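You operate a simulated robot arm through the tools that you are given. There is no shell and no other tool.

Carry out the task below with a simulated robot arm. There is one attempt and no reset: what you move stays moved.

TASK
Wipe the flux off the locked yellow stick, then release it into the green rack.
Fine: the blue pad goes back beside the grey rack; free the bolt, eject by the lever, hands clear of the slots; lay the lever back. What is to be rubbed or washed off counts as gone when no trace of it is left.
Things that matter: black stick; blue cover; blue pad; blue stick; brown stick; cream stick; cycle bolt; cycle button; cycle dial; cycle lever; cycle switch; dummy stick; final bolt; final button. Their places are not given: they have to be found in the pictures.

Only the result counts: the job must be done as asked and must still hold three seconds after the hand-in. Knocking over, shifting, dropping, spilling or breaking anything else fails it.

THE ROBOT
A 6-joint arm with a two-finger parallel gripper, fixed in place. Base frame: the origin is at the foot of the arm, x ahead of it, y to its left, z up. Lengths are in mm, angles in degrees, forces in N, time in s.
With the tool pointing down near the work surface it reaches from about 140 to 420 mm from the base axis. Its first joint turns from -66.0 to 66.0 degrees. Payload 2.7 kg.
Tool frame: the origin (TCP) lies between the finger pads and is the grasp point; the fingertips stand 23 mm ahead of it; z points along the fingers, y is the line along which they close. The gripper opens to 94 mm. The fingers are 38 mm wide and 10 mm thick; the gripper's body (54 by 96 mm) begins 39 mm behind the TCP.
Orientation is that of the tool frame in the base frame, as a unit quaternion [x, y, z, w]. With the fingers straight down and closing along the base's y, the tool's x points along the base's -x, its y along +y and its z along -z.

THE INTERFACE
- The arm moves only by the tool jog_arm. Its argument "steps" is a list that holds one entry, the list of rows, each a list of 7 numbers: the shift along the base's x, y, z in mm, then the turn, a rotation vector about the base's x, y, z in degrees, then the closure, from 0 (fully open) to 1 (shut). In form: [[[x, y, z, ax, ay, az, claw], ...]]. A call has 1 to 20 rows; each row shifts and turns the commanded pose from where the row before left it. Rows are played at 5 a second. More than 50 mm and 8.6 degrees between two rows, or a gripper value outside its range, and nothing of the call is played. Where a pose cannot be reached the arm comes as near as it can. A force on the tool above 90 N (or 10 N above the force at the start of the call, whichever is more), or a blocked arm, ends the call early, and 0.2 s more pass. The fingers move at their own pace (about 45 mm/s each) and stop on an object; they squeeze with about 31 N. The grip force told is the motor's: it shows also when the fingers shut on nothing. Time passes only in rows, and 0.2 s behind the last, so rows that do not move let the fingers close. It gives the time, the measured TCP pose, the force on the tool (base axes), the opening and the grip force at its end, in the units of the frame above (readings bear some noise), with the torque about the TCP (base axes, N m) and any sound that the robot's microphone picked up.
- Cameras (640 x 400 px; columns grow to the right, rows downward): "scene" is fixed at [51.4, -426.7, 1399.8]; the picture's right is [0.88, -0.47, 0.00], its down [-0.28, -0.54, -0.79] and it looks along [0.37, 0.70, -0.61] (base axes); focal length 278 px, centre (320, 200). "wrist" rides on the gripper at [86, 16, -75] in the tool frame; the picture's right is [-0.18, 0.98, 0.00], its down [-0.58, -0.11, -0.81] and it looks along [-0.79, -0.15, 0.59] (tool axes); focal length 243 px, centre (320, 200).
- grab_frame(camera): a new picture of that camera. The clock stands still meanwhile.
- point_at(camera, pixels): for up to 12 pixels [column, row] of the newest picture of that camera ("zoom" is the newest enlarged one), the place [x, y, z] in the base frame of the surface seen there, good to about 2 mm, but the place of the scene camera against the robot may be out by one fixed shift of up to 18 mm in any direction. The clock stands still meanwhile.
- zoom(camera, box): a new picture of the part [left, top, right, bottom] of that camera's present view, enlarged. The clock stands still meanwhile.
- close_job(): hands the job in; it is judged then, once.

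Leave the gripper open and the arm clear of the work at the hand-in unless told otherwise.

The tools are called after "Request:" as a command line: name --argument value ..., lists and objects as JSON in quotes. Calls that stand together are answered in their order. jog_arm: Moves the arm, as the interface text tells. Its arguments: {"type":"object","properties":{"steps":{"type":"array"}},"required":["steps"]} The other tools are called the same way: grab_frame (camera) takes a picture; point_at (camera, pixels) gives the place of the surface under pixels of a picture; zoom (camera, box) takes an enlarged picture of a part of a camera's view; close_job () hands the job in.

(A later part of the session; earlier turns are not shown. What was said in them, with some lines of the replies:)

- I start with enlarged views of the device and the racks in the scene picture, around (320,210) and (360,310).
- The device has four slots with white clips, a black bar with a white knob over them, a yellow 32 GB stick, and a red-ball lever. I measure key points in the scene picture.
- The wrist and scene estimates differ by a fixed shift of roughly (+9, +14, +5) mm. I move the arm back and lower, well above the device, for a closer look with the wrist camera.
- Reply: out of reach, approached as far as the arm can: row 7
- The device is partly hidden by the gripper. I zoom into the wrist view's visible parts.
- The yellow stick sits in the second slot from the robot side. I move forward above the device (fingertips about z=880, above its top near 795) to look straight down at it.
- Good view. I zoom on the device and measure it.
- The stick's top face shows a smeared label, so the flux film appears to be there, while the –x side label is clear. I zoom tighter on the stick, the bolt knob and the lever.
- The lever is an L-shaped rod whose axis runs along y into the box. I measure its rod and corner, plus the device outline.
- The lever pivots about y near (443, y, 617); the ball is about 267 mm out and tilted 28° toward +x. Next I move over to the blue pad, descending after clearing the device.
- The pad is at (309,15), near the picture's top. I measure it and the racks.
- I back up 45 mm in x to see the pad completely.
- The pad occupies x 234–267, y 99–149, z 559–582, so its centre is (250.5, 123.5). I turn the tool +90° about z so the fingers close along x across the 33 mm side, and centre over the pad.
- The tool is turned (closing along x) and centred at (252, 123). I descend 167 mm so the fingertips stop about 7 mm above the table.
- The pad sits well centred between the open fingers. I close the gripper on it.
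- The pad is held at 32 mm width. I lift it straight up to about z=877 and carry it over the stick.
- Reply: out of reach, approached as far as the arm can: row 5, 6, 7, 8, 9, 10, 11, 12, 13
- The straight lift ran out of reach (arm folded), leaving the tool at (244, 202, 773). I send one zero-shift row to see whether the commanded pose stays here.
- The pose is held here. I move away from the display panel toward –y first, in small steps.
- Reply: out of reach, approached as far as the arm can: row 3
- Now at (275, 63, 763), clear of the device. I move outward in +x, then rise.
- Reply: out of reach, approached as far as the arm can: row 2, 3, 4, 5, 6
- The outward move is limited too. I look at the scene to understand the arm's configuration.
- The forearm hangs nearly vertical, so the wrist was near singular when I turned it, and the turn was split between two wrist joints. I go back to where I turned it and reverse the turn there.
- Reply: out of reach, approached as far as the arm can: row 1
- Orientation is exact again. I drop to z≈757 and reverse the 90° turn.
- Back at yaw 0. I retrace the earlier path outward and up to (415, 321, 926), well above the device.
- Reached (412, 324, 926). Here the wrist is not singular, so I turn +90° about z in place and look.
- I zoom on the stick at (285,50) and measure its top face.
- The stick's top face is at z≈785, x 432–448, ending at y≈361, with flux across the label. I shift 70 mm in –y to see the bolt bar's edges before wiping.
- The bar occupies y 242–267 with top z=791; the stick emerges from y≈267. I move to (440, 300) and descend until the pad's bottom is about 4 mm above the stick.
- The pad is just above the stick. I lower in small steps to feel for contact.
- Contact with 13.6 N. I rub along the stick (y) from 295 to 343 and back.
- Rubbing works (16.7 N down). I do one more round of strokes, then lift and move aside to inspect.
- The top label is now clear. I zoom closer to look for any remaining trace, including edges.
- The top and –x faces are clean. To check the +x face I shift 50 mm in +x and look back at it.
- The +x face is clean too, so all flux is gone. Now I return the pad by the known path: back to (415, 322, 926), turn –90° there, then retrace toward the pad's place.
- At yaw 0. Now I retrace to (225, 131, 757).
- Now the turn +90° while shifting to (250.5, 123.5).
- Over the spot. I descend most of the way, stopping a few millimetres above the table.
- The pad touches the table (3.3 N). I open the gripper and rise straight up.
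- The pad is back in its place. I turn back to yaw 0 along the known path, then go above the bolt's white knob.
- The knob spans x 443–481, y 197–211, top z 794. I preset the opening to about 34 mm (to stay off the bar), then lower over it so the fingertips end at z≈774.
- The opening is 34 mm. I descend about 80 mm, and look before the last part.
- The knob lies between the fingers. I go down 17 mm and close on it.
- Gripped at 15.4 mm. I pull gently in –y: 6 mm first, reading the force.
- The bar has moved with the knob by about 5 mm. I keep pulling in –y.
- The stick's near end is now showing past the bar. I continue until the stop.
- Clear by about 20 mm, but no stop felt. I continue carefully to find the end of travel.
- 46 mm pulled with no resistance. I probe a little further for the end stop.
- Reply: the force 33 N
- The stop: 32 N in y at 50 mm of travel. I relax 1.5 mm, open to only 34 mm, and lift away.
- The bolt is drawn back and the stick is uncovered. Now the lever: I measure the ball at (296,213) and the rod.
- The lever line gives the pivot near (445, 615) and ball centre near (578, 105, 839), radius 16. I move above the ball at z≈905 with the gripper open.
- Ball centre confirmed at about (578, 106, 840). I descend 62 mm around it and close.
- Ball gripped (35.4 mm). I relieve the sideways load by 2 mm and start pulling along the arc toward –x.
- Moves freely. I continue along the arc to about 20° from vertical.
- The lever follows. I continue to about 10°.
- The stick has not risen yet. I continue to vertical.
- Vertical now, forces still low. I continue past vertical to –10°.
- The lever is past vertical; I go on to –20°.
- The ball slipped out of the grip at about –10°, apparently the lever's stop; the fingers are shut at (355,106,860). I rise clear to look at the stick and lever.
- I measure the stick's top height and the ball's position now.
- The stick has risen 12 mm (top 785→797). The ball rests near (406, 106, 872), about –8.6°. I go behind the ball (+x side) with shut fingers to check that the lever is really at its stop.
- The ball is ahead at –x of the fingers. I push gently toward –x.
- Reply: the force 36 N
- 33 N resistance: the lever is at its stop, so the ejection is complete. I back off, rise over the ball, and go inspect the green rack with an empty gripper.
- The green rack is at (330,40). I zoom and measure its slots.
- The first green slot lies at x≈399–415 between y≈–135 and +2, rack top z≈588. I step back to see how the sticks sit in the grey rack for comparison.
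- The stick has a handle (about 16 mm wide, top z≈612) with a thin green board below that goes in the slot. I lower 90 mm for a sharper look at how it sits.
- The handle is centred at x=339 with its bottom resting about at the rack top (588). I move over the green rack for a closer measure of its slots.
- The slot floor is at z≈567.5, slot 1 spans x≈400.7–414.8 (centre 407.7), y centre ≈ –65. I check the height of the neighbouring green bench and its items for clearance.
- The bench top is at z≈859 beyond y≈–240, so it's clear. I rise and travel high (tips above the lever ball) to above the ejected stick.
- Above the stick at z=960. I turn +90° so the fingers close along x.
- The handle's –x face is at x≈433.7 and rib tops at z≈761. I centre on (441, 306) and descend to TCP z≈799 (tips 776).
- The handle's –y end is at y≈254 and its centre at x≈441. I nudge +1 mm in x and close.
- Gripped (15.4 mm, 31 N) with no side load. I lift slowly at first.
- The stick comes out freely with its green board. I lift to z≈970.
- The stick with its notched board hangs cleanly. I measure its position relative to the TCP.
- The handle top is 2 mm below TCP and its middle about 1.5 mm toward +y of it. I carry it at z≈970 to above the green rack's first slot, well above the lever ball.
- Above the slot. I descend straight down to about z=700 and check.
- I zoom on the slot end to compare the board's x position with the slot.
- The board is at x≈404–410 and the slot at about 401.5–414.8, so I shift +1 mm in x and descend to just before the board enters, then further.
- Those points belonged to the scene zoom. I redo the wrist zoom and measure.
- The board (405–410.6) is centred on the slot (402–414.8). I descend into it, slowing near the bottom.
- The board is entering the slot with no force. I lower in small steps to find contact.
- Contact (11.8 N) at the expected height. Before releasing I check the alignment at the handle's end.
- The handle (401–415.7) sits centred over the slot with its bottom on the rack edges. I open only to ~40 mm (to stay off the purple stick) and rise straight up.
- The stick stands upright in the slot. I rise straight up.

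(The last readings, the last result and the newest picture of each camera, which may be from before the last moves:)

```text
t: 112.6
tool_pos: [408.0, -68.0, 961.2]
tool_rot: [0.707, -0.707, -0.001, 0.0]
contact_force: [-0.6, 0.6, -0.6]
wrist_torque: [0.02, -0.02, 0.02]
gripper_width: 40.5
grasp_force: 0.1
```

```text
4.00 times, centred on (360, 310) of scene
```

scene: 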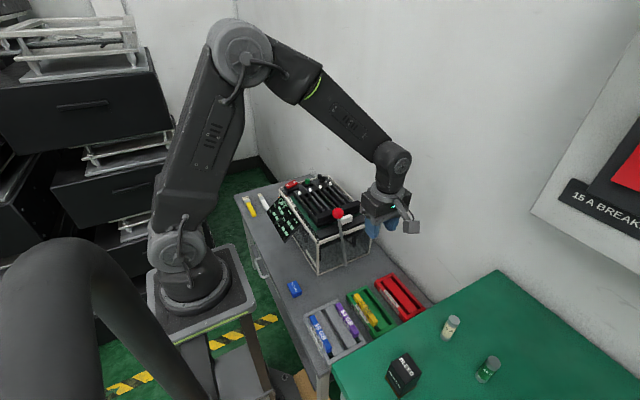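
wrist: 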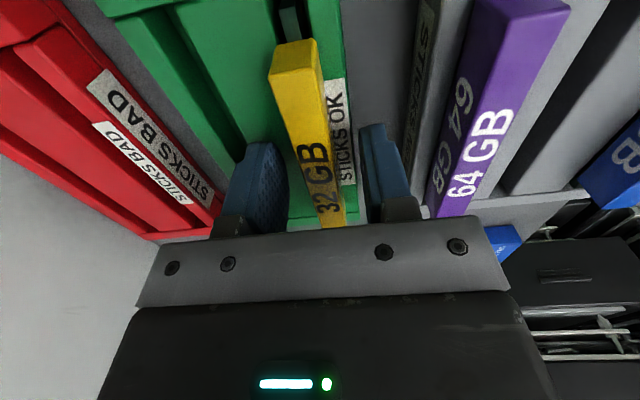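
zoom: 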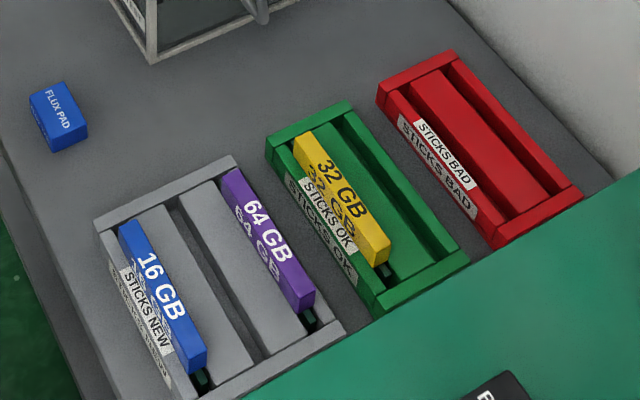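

The yellow stick now stands in the green rack. Next I lay the lever back: turn –90° here, then move above the ball.

Request:
jog_arm --steps '[[[0, 0, 0, 0, 0, -8.182, 0.3], [0, 0, 0, 0, 0, -8.182, 0], [0, 0, 0, 0, 0, -8.182, 0], [0, 0, 0, 0, 0, -8.182, 0], [0, 0, 0, 0, 0, -8.182, 0], [0, 0, 0, 0, 0, -8.182, 0], [0, 0, 0, 0, 0, -8.182, 0], [0, 0, 0, 0, 0, -8.182, 0], [0, 0, 0, 0, 0, -8.182, 0], [0, 0, 0, 0, 0, -8.182, 0], [0, 0, 0, 0, 0, -8.182, 0], [0, 43, 0, 0, 0, 0, 0], [0, 43, 0, 0, 0, 0, 0], [0, 43, 0, 0, 0, 0, 0], [0, 42, 0, 0, 0, 0, 0], [0, 0, 0, 0, 0, 0, 0]]]'

Request:
grab_frame --camera "wrist"

```text
t: 116.0
tool_pos: [409.1, 106.5, 959.0]
tool_rot: [0.001, 1.0, 0.0, 0.001]
contact_force: [-0.8, -0.4, 0.9]
wrist_torque: [0.0, -0.03, -0.01]
gripper_width: 93.9
grasp_force: 0.0
```

```text
taken
```

wrist: 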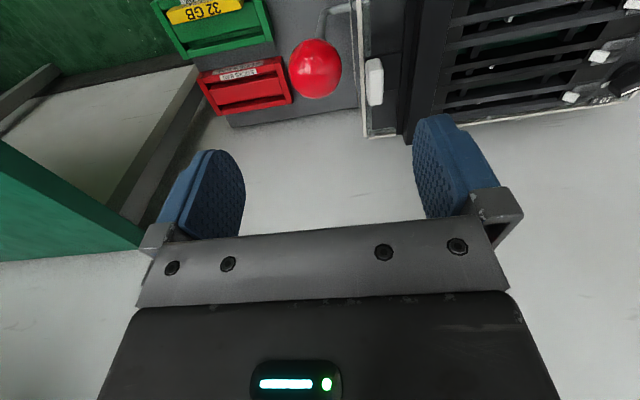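

Request:
point_at --camera "wrist" --pixels '[[316, 69], [293, 69], [339, 69], [316, 44], [316, 95]]'

```text
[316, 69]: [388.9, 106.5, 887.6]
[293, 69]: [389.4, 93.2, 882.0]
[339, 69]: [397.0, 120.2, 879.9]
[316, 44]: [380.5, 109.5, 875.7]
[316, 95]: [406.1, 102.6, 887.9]
```

The ball centre is now about (396, 105, 871.5), i.e. –10.8°. I descend around it.

Request:
jog_arm --steps '[[[-12, -1, -20, 0, 0, 0, 0], [0, 0, -35, 0, 0, 0, 0], [0, 0, -25, 0, 0, 0, 0], [0, 0, -8.5, 0, 0, 0, 0], [0, 0, 0, 0, 0, 0, 0]]]'

Request:
grab_frame --camera "wrist"

Request:
point_at --camera "wrist" --pixels '[[316, 180], [316, 150], [316, 200]]'

```text
t: 117.2
tool_pos: [396.2, 104.6, 872.1]
tool_rot: [0.0, 1.0, 0.001, 0.001]
contact_force: [-0.4, 0.3, -0.6]
wrist_torque: [-0.02, 0.0, 0.01]
gripper_width: 93.9
grasp_force: 0.0
```

```text
taken
```

wrist: 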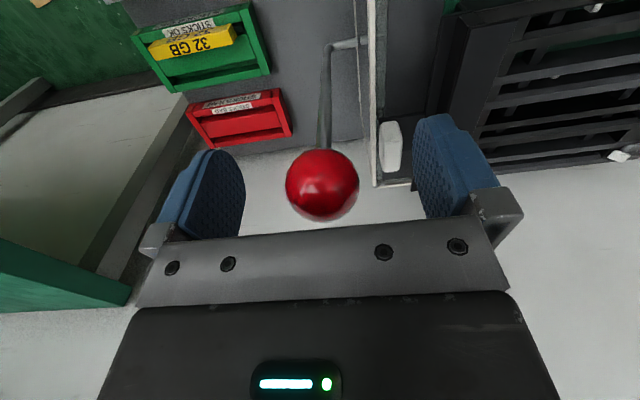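

```text
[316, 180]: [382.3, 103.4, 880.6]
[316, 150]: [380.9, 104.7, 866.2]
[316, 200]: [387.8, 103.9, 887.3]
```

Ball centred between the fingers. I close and check the force.

Request:
jog_arm --steps '[[[0, 0, 0, 0, 0, 0, 1], [0, 0, 0, 0, 0, 0, 1], [0, 0, 0, 0, 0, 0, 1], [0, 0, 0, 0, 0, 0, 1], [0, 0, 0, 0, 0, 0, 1], [0, 0, 0, 0, 0, 0, 1]]]'

```text
t: 118.6
tool_pos: [397.4, 104.6, 872.3]
tool_rot: [-0.002, 1.0, 0.0, 0.001]
contact_force: [-0.6, 13.2, -2.4]
wrist_torque: [0.02, 0.16, 0.04]
gripper_width: 35.0
grasp_force: 45.1
```

Gripped at 35 mm. I relieve the sideways load (+1 mm y) and swing the lever back along its arc to about +5°.

Request:
jog_arm --steps '[[[0, 1, 0, 0, 0, 0, 1], [8.5, 0, 1.5, 0, 0, 0, 1], [8.6, 0, 1.2, 0, 0, 0, 1], [9, 0, 1, 0, 0, 0, 1], [9.1, 0, 0.6, 0, 0, 0, 1], [9.1, 0, 0.3, 0, 0, 0, 1], [9.1, 0, 0, 0, 0, 0, 1], [9.1, 0, -0.3, 0, 0, 0, 1], [9.1, 0, -0.6, 0, 0, 0, 1], [0, 0, 0, 0, 0, 0, 1]]]'

Request:
grab_frame --camera "wrist"

```text
t: 120.8
tool_pos: [468.4, 105.0, 875.0]
tool_rot: [0.001, 1.0, 0.001, 0.002]
contact_force: [-4.9, -3.3, -3.7]
wrist_torque: [-0.05, 1.03, -0.04]
gripper_width: 35.0
grasp_force: 45.1
```

```text
taken
```

wrist: 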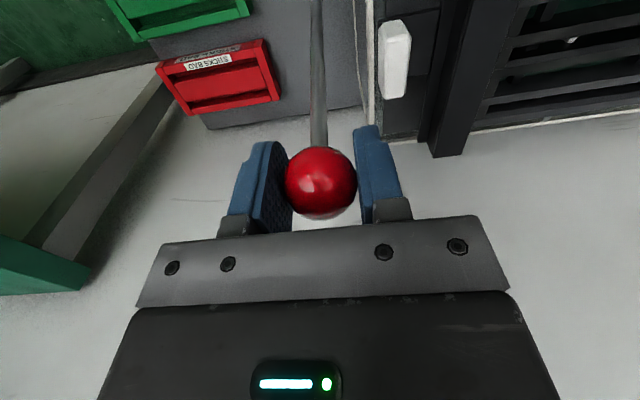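

The lever follows smoothly. I continue along the arc to about +21°.

Request:
jog_arm --steps '[[[9.1, 0, -1, 0, 0, 0, 1], [9, 0, -1.3, 0, 0, 0, 1], [9, 0, -1.6, 0, 0, 0, 1], [8.9, 0, -1.9, 0, 0, 0, 1], [8.9, 0, -2.2, 0, 0, 0, 1], [8.7, 0, -2.5, 0, 0, 0, 1], [8.7, 0, -2.8, 0, 0, 0, 1], [8.5, 0, -3.1, 0, 0, 0, 1], [0, 0, 0, 0, 0, 0, 1]]]'

```text
t: 122.8
tool_pos: [540.4, 104.4, 860.7]
tool_rot: [-0.001, 1.0, 0.0, 0.002]
contact_force: [-2.0, -13.0, 3.4]
wrist_torque: [-0.04, 1.03, -0.03]
gripper_width: 35.0
grasp_force: 45.0
```

Request:
jog_arm --steps '[[[8.4, -0.7, -3.4, 0, 0, 0, 1], [8.4, 0, -3.7, 0, 0, 0, 1], [6.2, 0, -3, 0, 0, 0, 1], [6.1, 0, -3.1, 0, 0, 0, 1], [0, 0, 0, 0, 0, 0, 1]]]'

```text
t: 124.0
tool_pos: [569.5, 104.4, 846.8]
tool_rot: [0.0, 1.0, 0.001, 0.002]
contact_force: [-1.3, -4.4, 5.5]
wrist_torque: [-0.01, 0.95, 0.03]
gripper_width: 35.1
grasp_force: 44.8
```

Near the original angle. I go the last bit in small steps, watching for the stop.

Request:
jog_arm --steps '[[[3.5, 0, -1.9, 0, 0, 0, 1], [3.4, 0, -1.9, 0, 0, 0, 1], [0, 0, 0, 0, 0, 0, 1]]]'

```text
t: 124.8
tool_pos: [576.5, 105.2, 842.3]
tool_rot: [0.0, 1.0, 0.001, 0.001]
contact_force: [1.5, -1.1, 9.6]
wrist_torque: [0.0, 0.99, -0.02]
gripper_width: 35.0
grasp_force: 44.6
```

Request:
jog_arm --steps '[[[2, 0, -1.2, 0, 0, 0, 1], [2, 0, -1.2, 0, 0, 0, 1], [0, 0, 0, 0, 0, 0, 1]]]'

```text
t: 125.6
tool_pos: [580.0, 105.4, 839.4]
tool_rot: [0.0, 1.0, 0.001, 0.002]
contact_force: [3.6, 2.5, 12.4]
wrist_torque: [-0.02, 0.81, -0.01]
gripper_width: 35.0
grasp_force: 44.9
```

Request:
jog_arm --steps '[[[1.7, 0, -1, 0, 0, 0, 1], [0, 0, 0, 0, 0, 0, 1]]]'

```text
t: 126.2
tool_pos: [581.5, 105.4, 838.7]
tool_rot: [0.0, 1.0, 0.001, 0.002]
contact_force: [-4.0, 2.9, 18.9]
wrist_torque: [0.02, 0.28, 0.02]
gripper_width: 34.8
grasp_force: 44.8
```

Resistance along the arc rises to about 13 N: the lever is at its rest stop. I open the gripper and rise.

Request:
jog_arm --steps '[[[0, 0, 0, 0, 0, 0, 0.5], [0, 0, 0, 0, 0, 0, 0], [0, 0, 0, 0, 0, 0, 0], [0, 0, 0, 0, 0, 0, 0], [0, 0, 25, 0, 0, 0, 0], [0, 0, 40, 0, 0, 0, 0], [0, 0, 0, 0, 0, 0, 0]]]'

Request:
grab_frame --camera "wrist"

Request:
point_at --camera "wrist" --pixels '[[320, 107], [320, 84], [320, 131]]'

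Request:
grab_frame --camera "scene"

```text
t: 127.8
tool_pos: [579.8, 103.9, 903.9]
tool_rot: [0.0, 1.0, -0.001, 0.0]
contact_force: [-0.3, -0.5, 0.7]
wrist_torque: [-0.01, 0.01, 0.0]
gripper_width: 94.2
grasp_force: 0.1
```

```text
taken
```

wrist: 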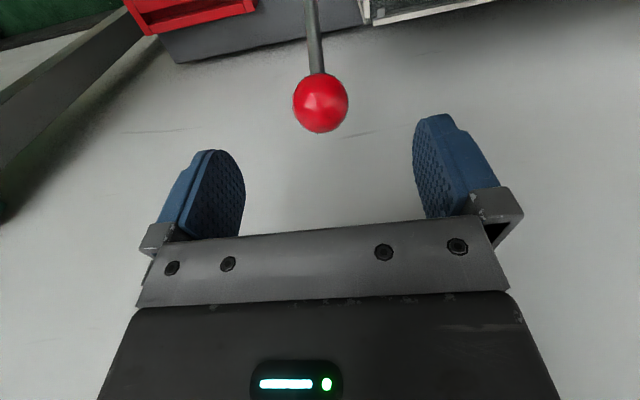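

```text
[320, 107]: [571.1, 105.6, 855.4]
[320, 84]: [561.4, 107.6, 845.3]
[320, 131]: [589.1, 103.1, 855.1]
```

```text
taken
```

scene: 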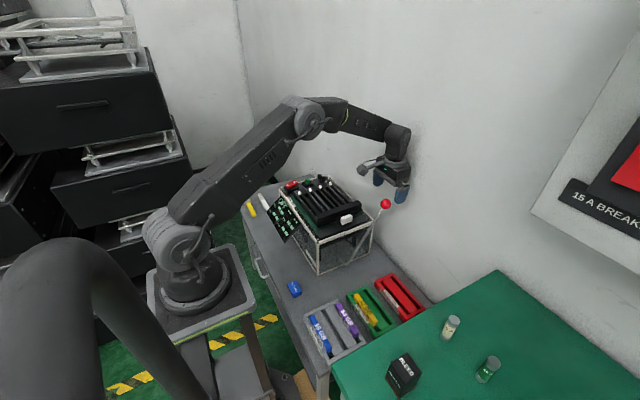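

The ball is back at (385,204) in the scene picture, as at the start. I compare with the same zoom used at the start and check everything else.

Request:
zoom --camera "scene" --box '[300, 170, 400, 232]'

Request:
zoom --camera "scene" --box '[270, 260, 450, 372]'

Request:
zoom --camera "scene" --box '[230, 160, 410, 272]'

```text
6.40 times, centred on (350, 201) of scene
```

zoom: 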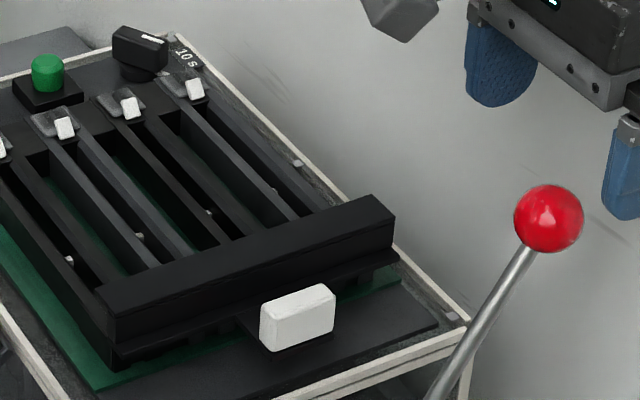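

```text
3.56 times, centred on (360, 316) of scene
```

zoom: 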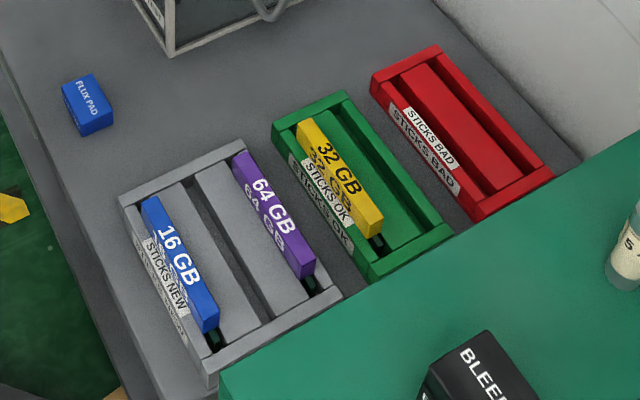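

```text
3.56 times, centred on (320, 216) of scene
```

zoom: 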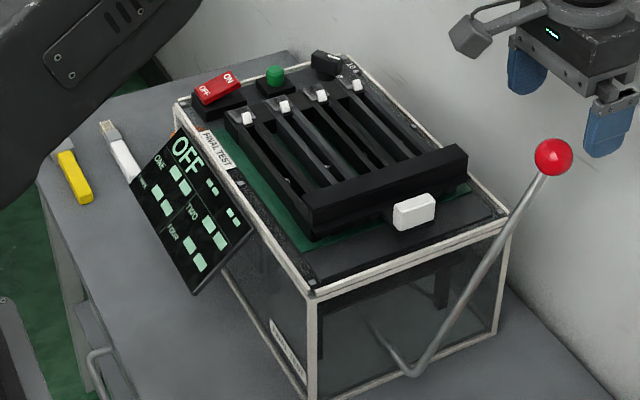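

Everything matches the start state, apart from the drawn bolt and the yellow stick in the green rack. One last close look at the stick for any trace of flux.

Request:
zoom --camera "scene" --box '[348, 288, 382, 330]'

Request:
zoom --camera "scene" --box '[284, 276, 306, 302]'

```text
9.52 times, centred on (365, 309) of scene
```

zoom: 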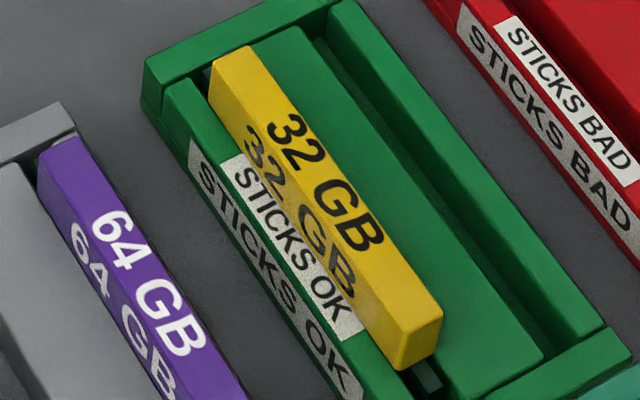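

```text
15.38 times, centred on (295, 289) of scene
```

zoom: 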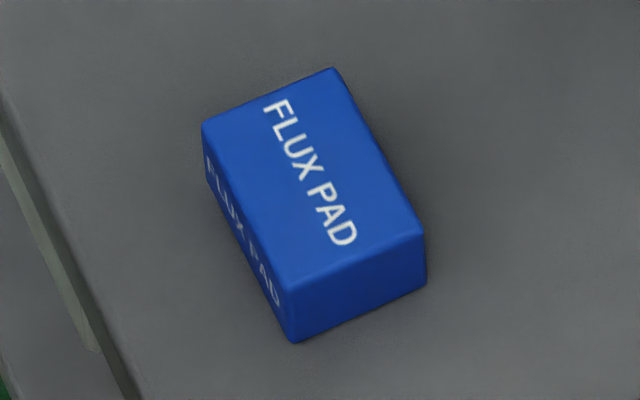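

I also view the stick's –x face and top with the wrist camera, moving over the racks at a safe height.

Request:
jog_arm --steps '[[[-35, -30, 5, 0, 0, 0, 0], [-35, -30, 0, 0, 0, 0, 0], [-35, -30, 0, 0, 0, 0, 0], [-35, -30, 0, 0, 0, 0, 0], [-35, -30, 0, 0, 0, 0, 0], [-10, -20, -40, 0, 0, 0, 0], [0, 0, -45, 0, 0, 0, 0], [0, 0, -45, 0, 0, 0, 0], [0, 0, 0, 0, 0, 0, 0]]]'

Request:
grab_frame --camera "wrist"

Request:
zoom --camera "wrist" --box '[240, 0, 420, 110]'

```text
t: 129.8
tool_pos: [396.0, -66.4, 777.8]
tool_rot: [0.0, 1.0, -0.001, 0.001]
contact_force: [-0.3, 0.1, -0.1]
wrist_torque: [0.04, 0.0, 0.02]
gripper_width: 94.0
grasp_force: 0.1
```

```text
taken
```

wrist: 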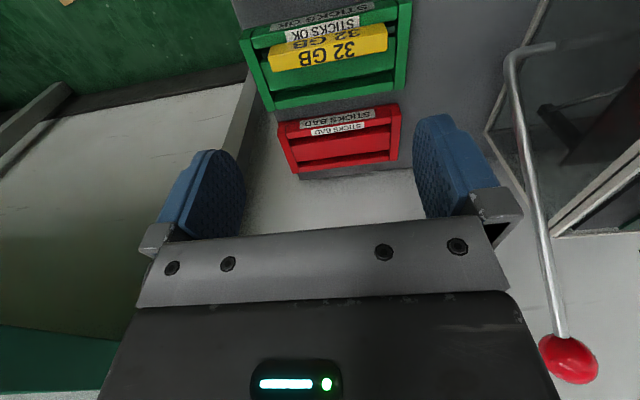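

```text
3.56 times, centred on (330, 55) of wrist
```

zoom: 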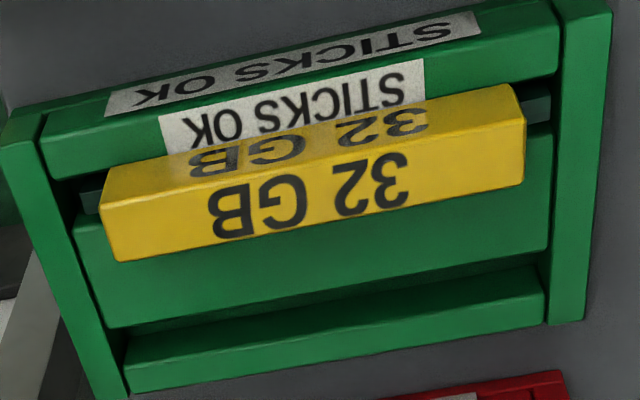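

Request:
zoom --camera "wrist" --box '[285, 15, 375, 75]'

```text
6.67 times, centred on (330, 45) of wrist
```

zoom: 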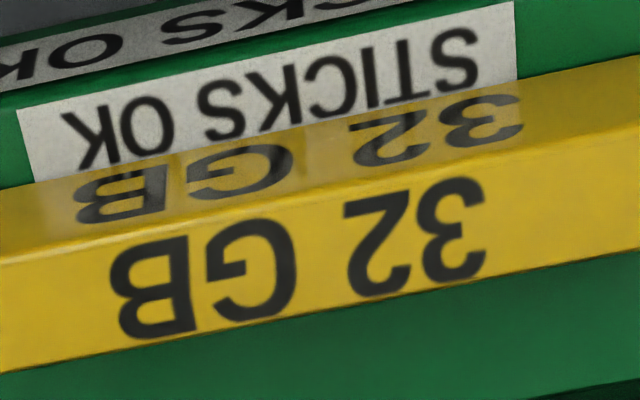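

The top is fully clean; the side only mirrors the white rack label. I raise the arm clear with the gripper open and then hand in.

Request:
jog_arm --steps '[[[0, 0, 45, 0, 0, 0, 0], [0, 0, 45, 0, 0, 0, 0], [0, 0, 45, 0, 0, 0, 0], [0, 0, 45, 0, 0, 0, 0], [0, 0, 30, 0, 0, 0, 0], [0, 0, 0, 0, 0, 0, 0]]]'

Request:
grab_frame --camera "scene"

```text
t: 131.2
tool_pos: [397.6, -64.3, 987.7]
tool_rot: [0.0, 1.0, 0.0, 0.001]
contact_force: [-0.1, 0.4, 0.5]
wrist_torque: [0.03, 0.01, 0.02]
gripper_width: 94.2
grasp_force: 0.1
```

```text
taken
```

scene: 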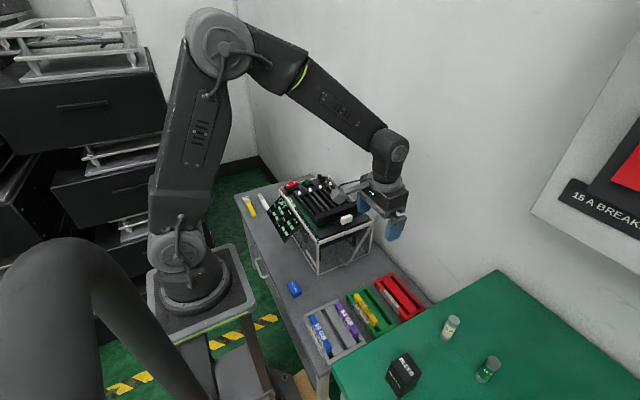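

The work is in its final state: stick clean and in the green rack, pad beside the grey rack, bolt free, lever laid back, gripper open and the arm clear. I hand the job in.

Request:
close_job

```text
The job is handed in.
```

The yellow 32 GB stick is wiped clean and standing in the first slot of the green "STICKS OK" rack. I've handed the job in; no verdict came back.

- **Flux:** I rubbed the stick's top face with the blue pad while it was still locked. Close views afterwards showed no trace on the top or on either long side.
- **Pad:** it is back where it started, beside the grey rack.
- **Bolt:** I pulled it by its white knob to the end stop, about 50 mm. I left it drawn back, since you did not ask for it to be returned.
- **Ejection:** I pulled the lever to its stop with the gripper away from the slots, and the stick rose 12 mm. The ball slipped out of the gripper as the lever reached its stop. I then pushed on the lever to confirm it really was at the end.
- **Order:** I moved the stick to the rack before laying the lever back, so it could not drop into its slot again.
- **Lever:** it is back at its rest stop, matching the starting picture.

The other sticks, the racks and the items on the bench look unmoved in the final pictures. The arm is raised clear with the gripper open.
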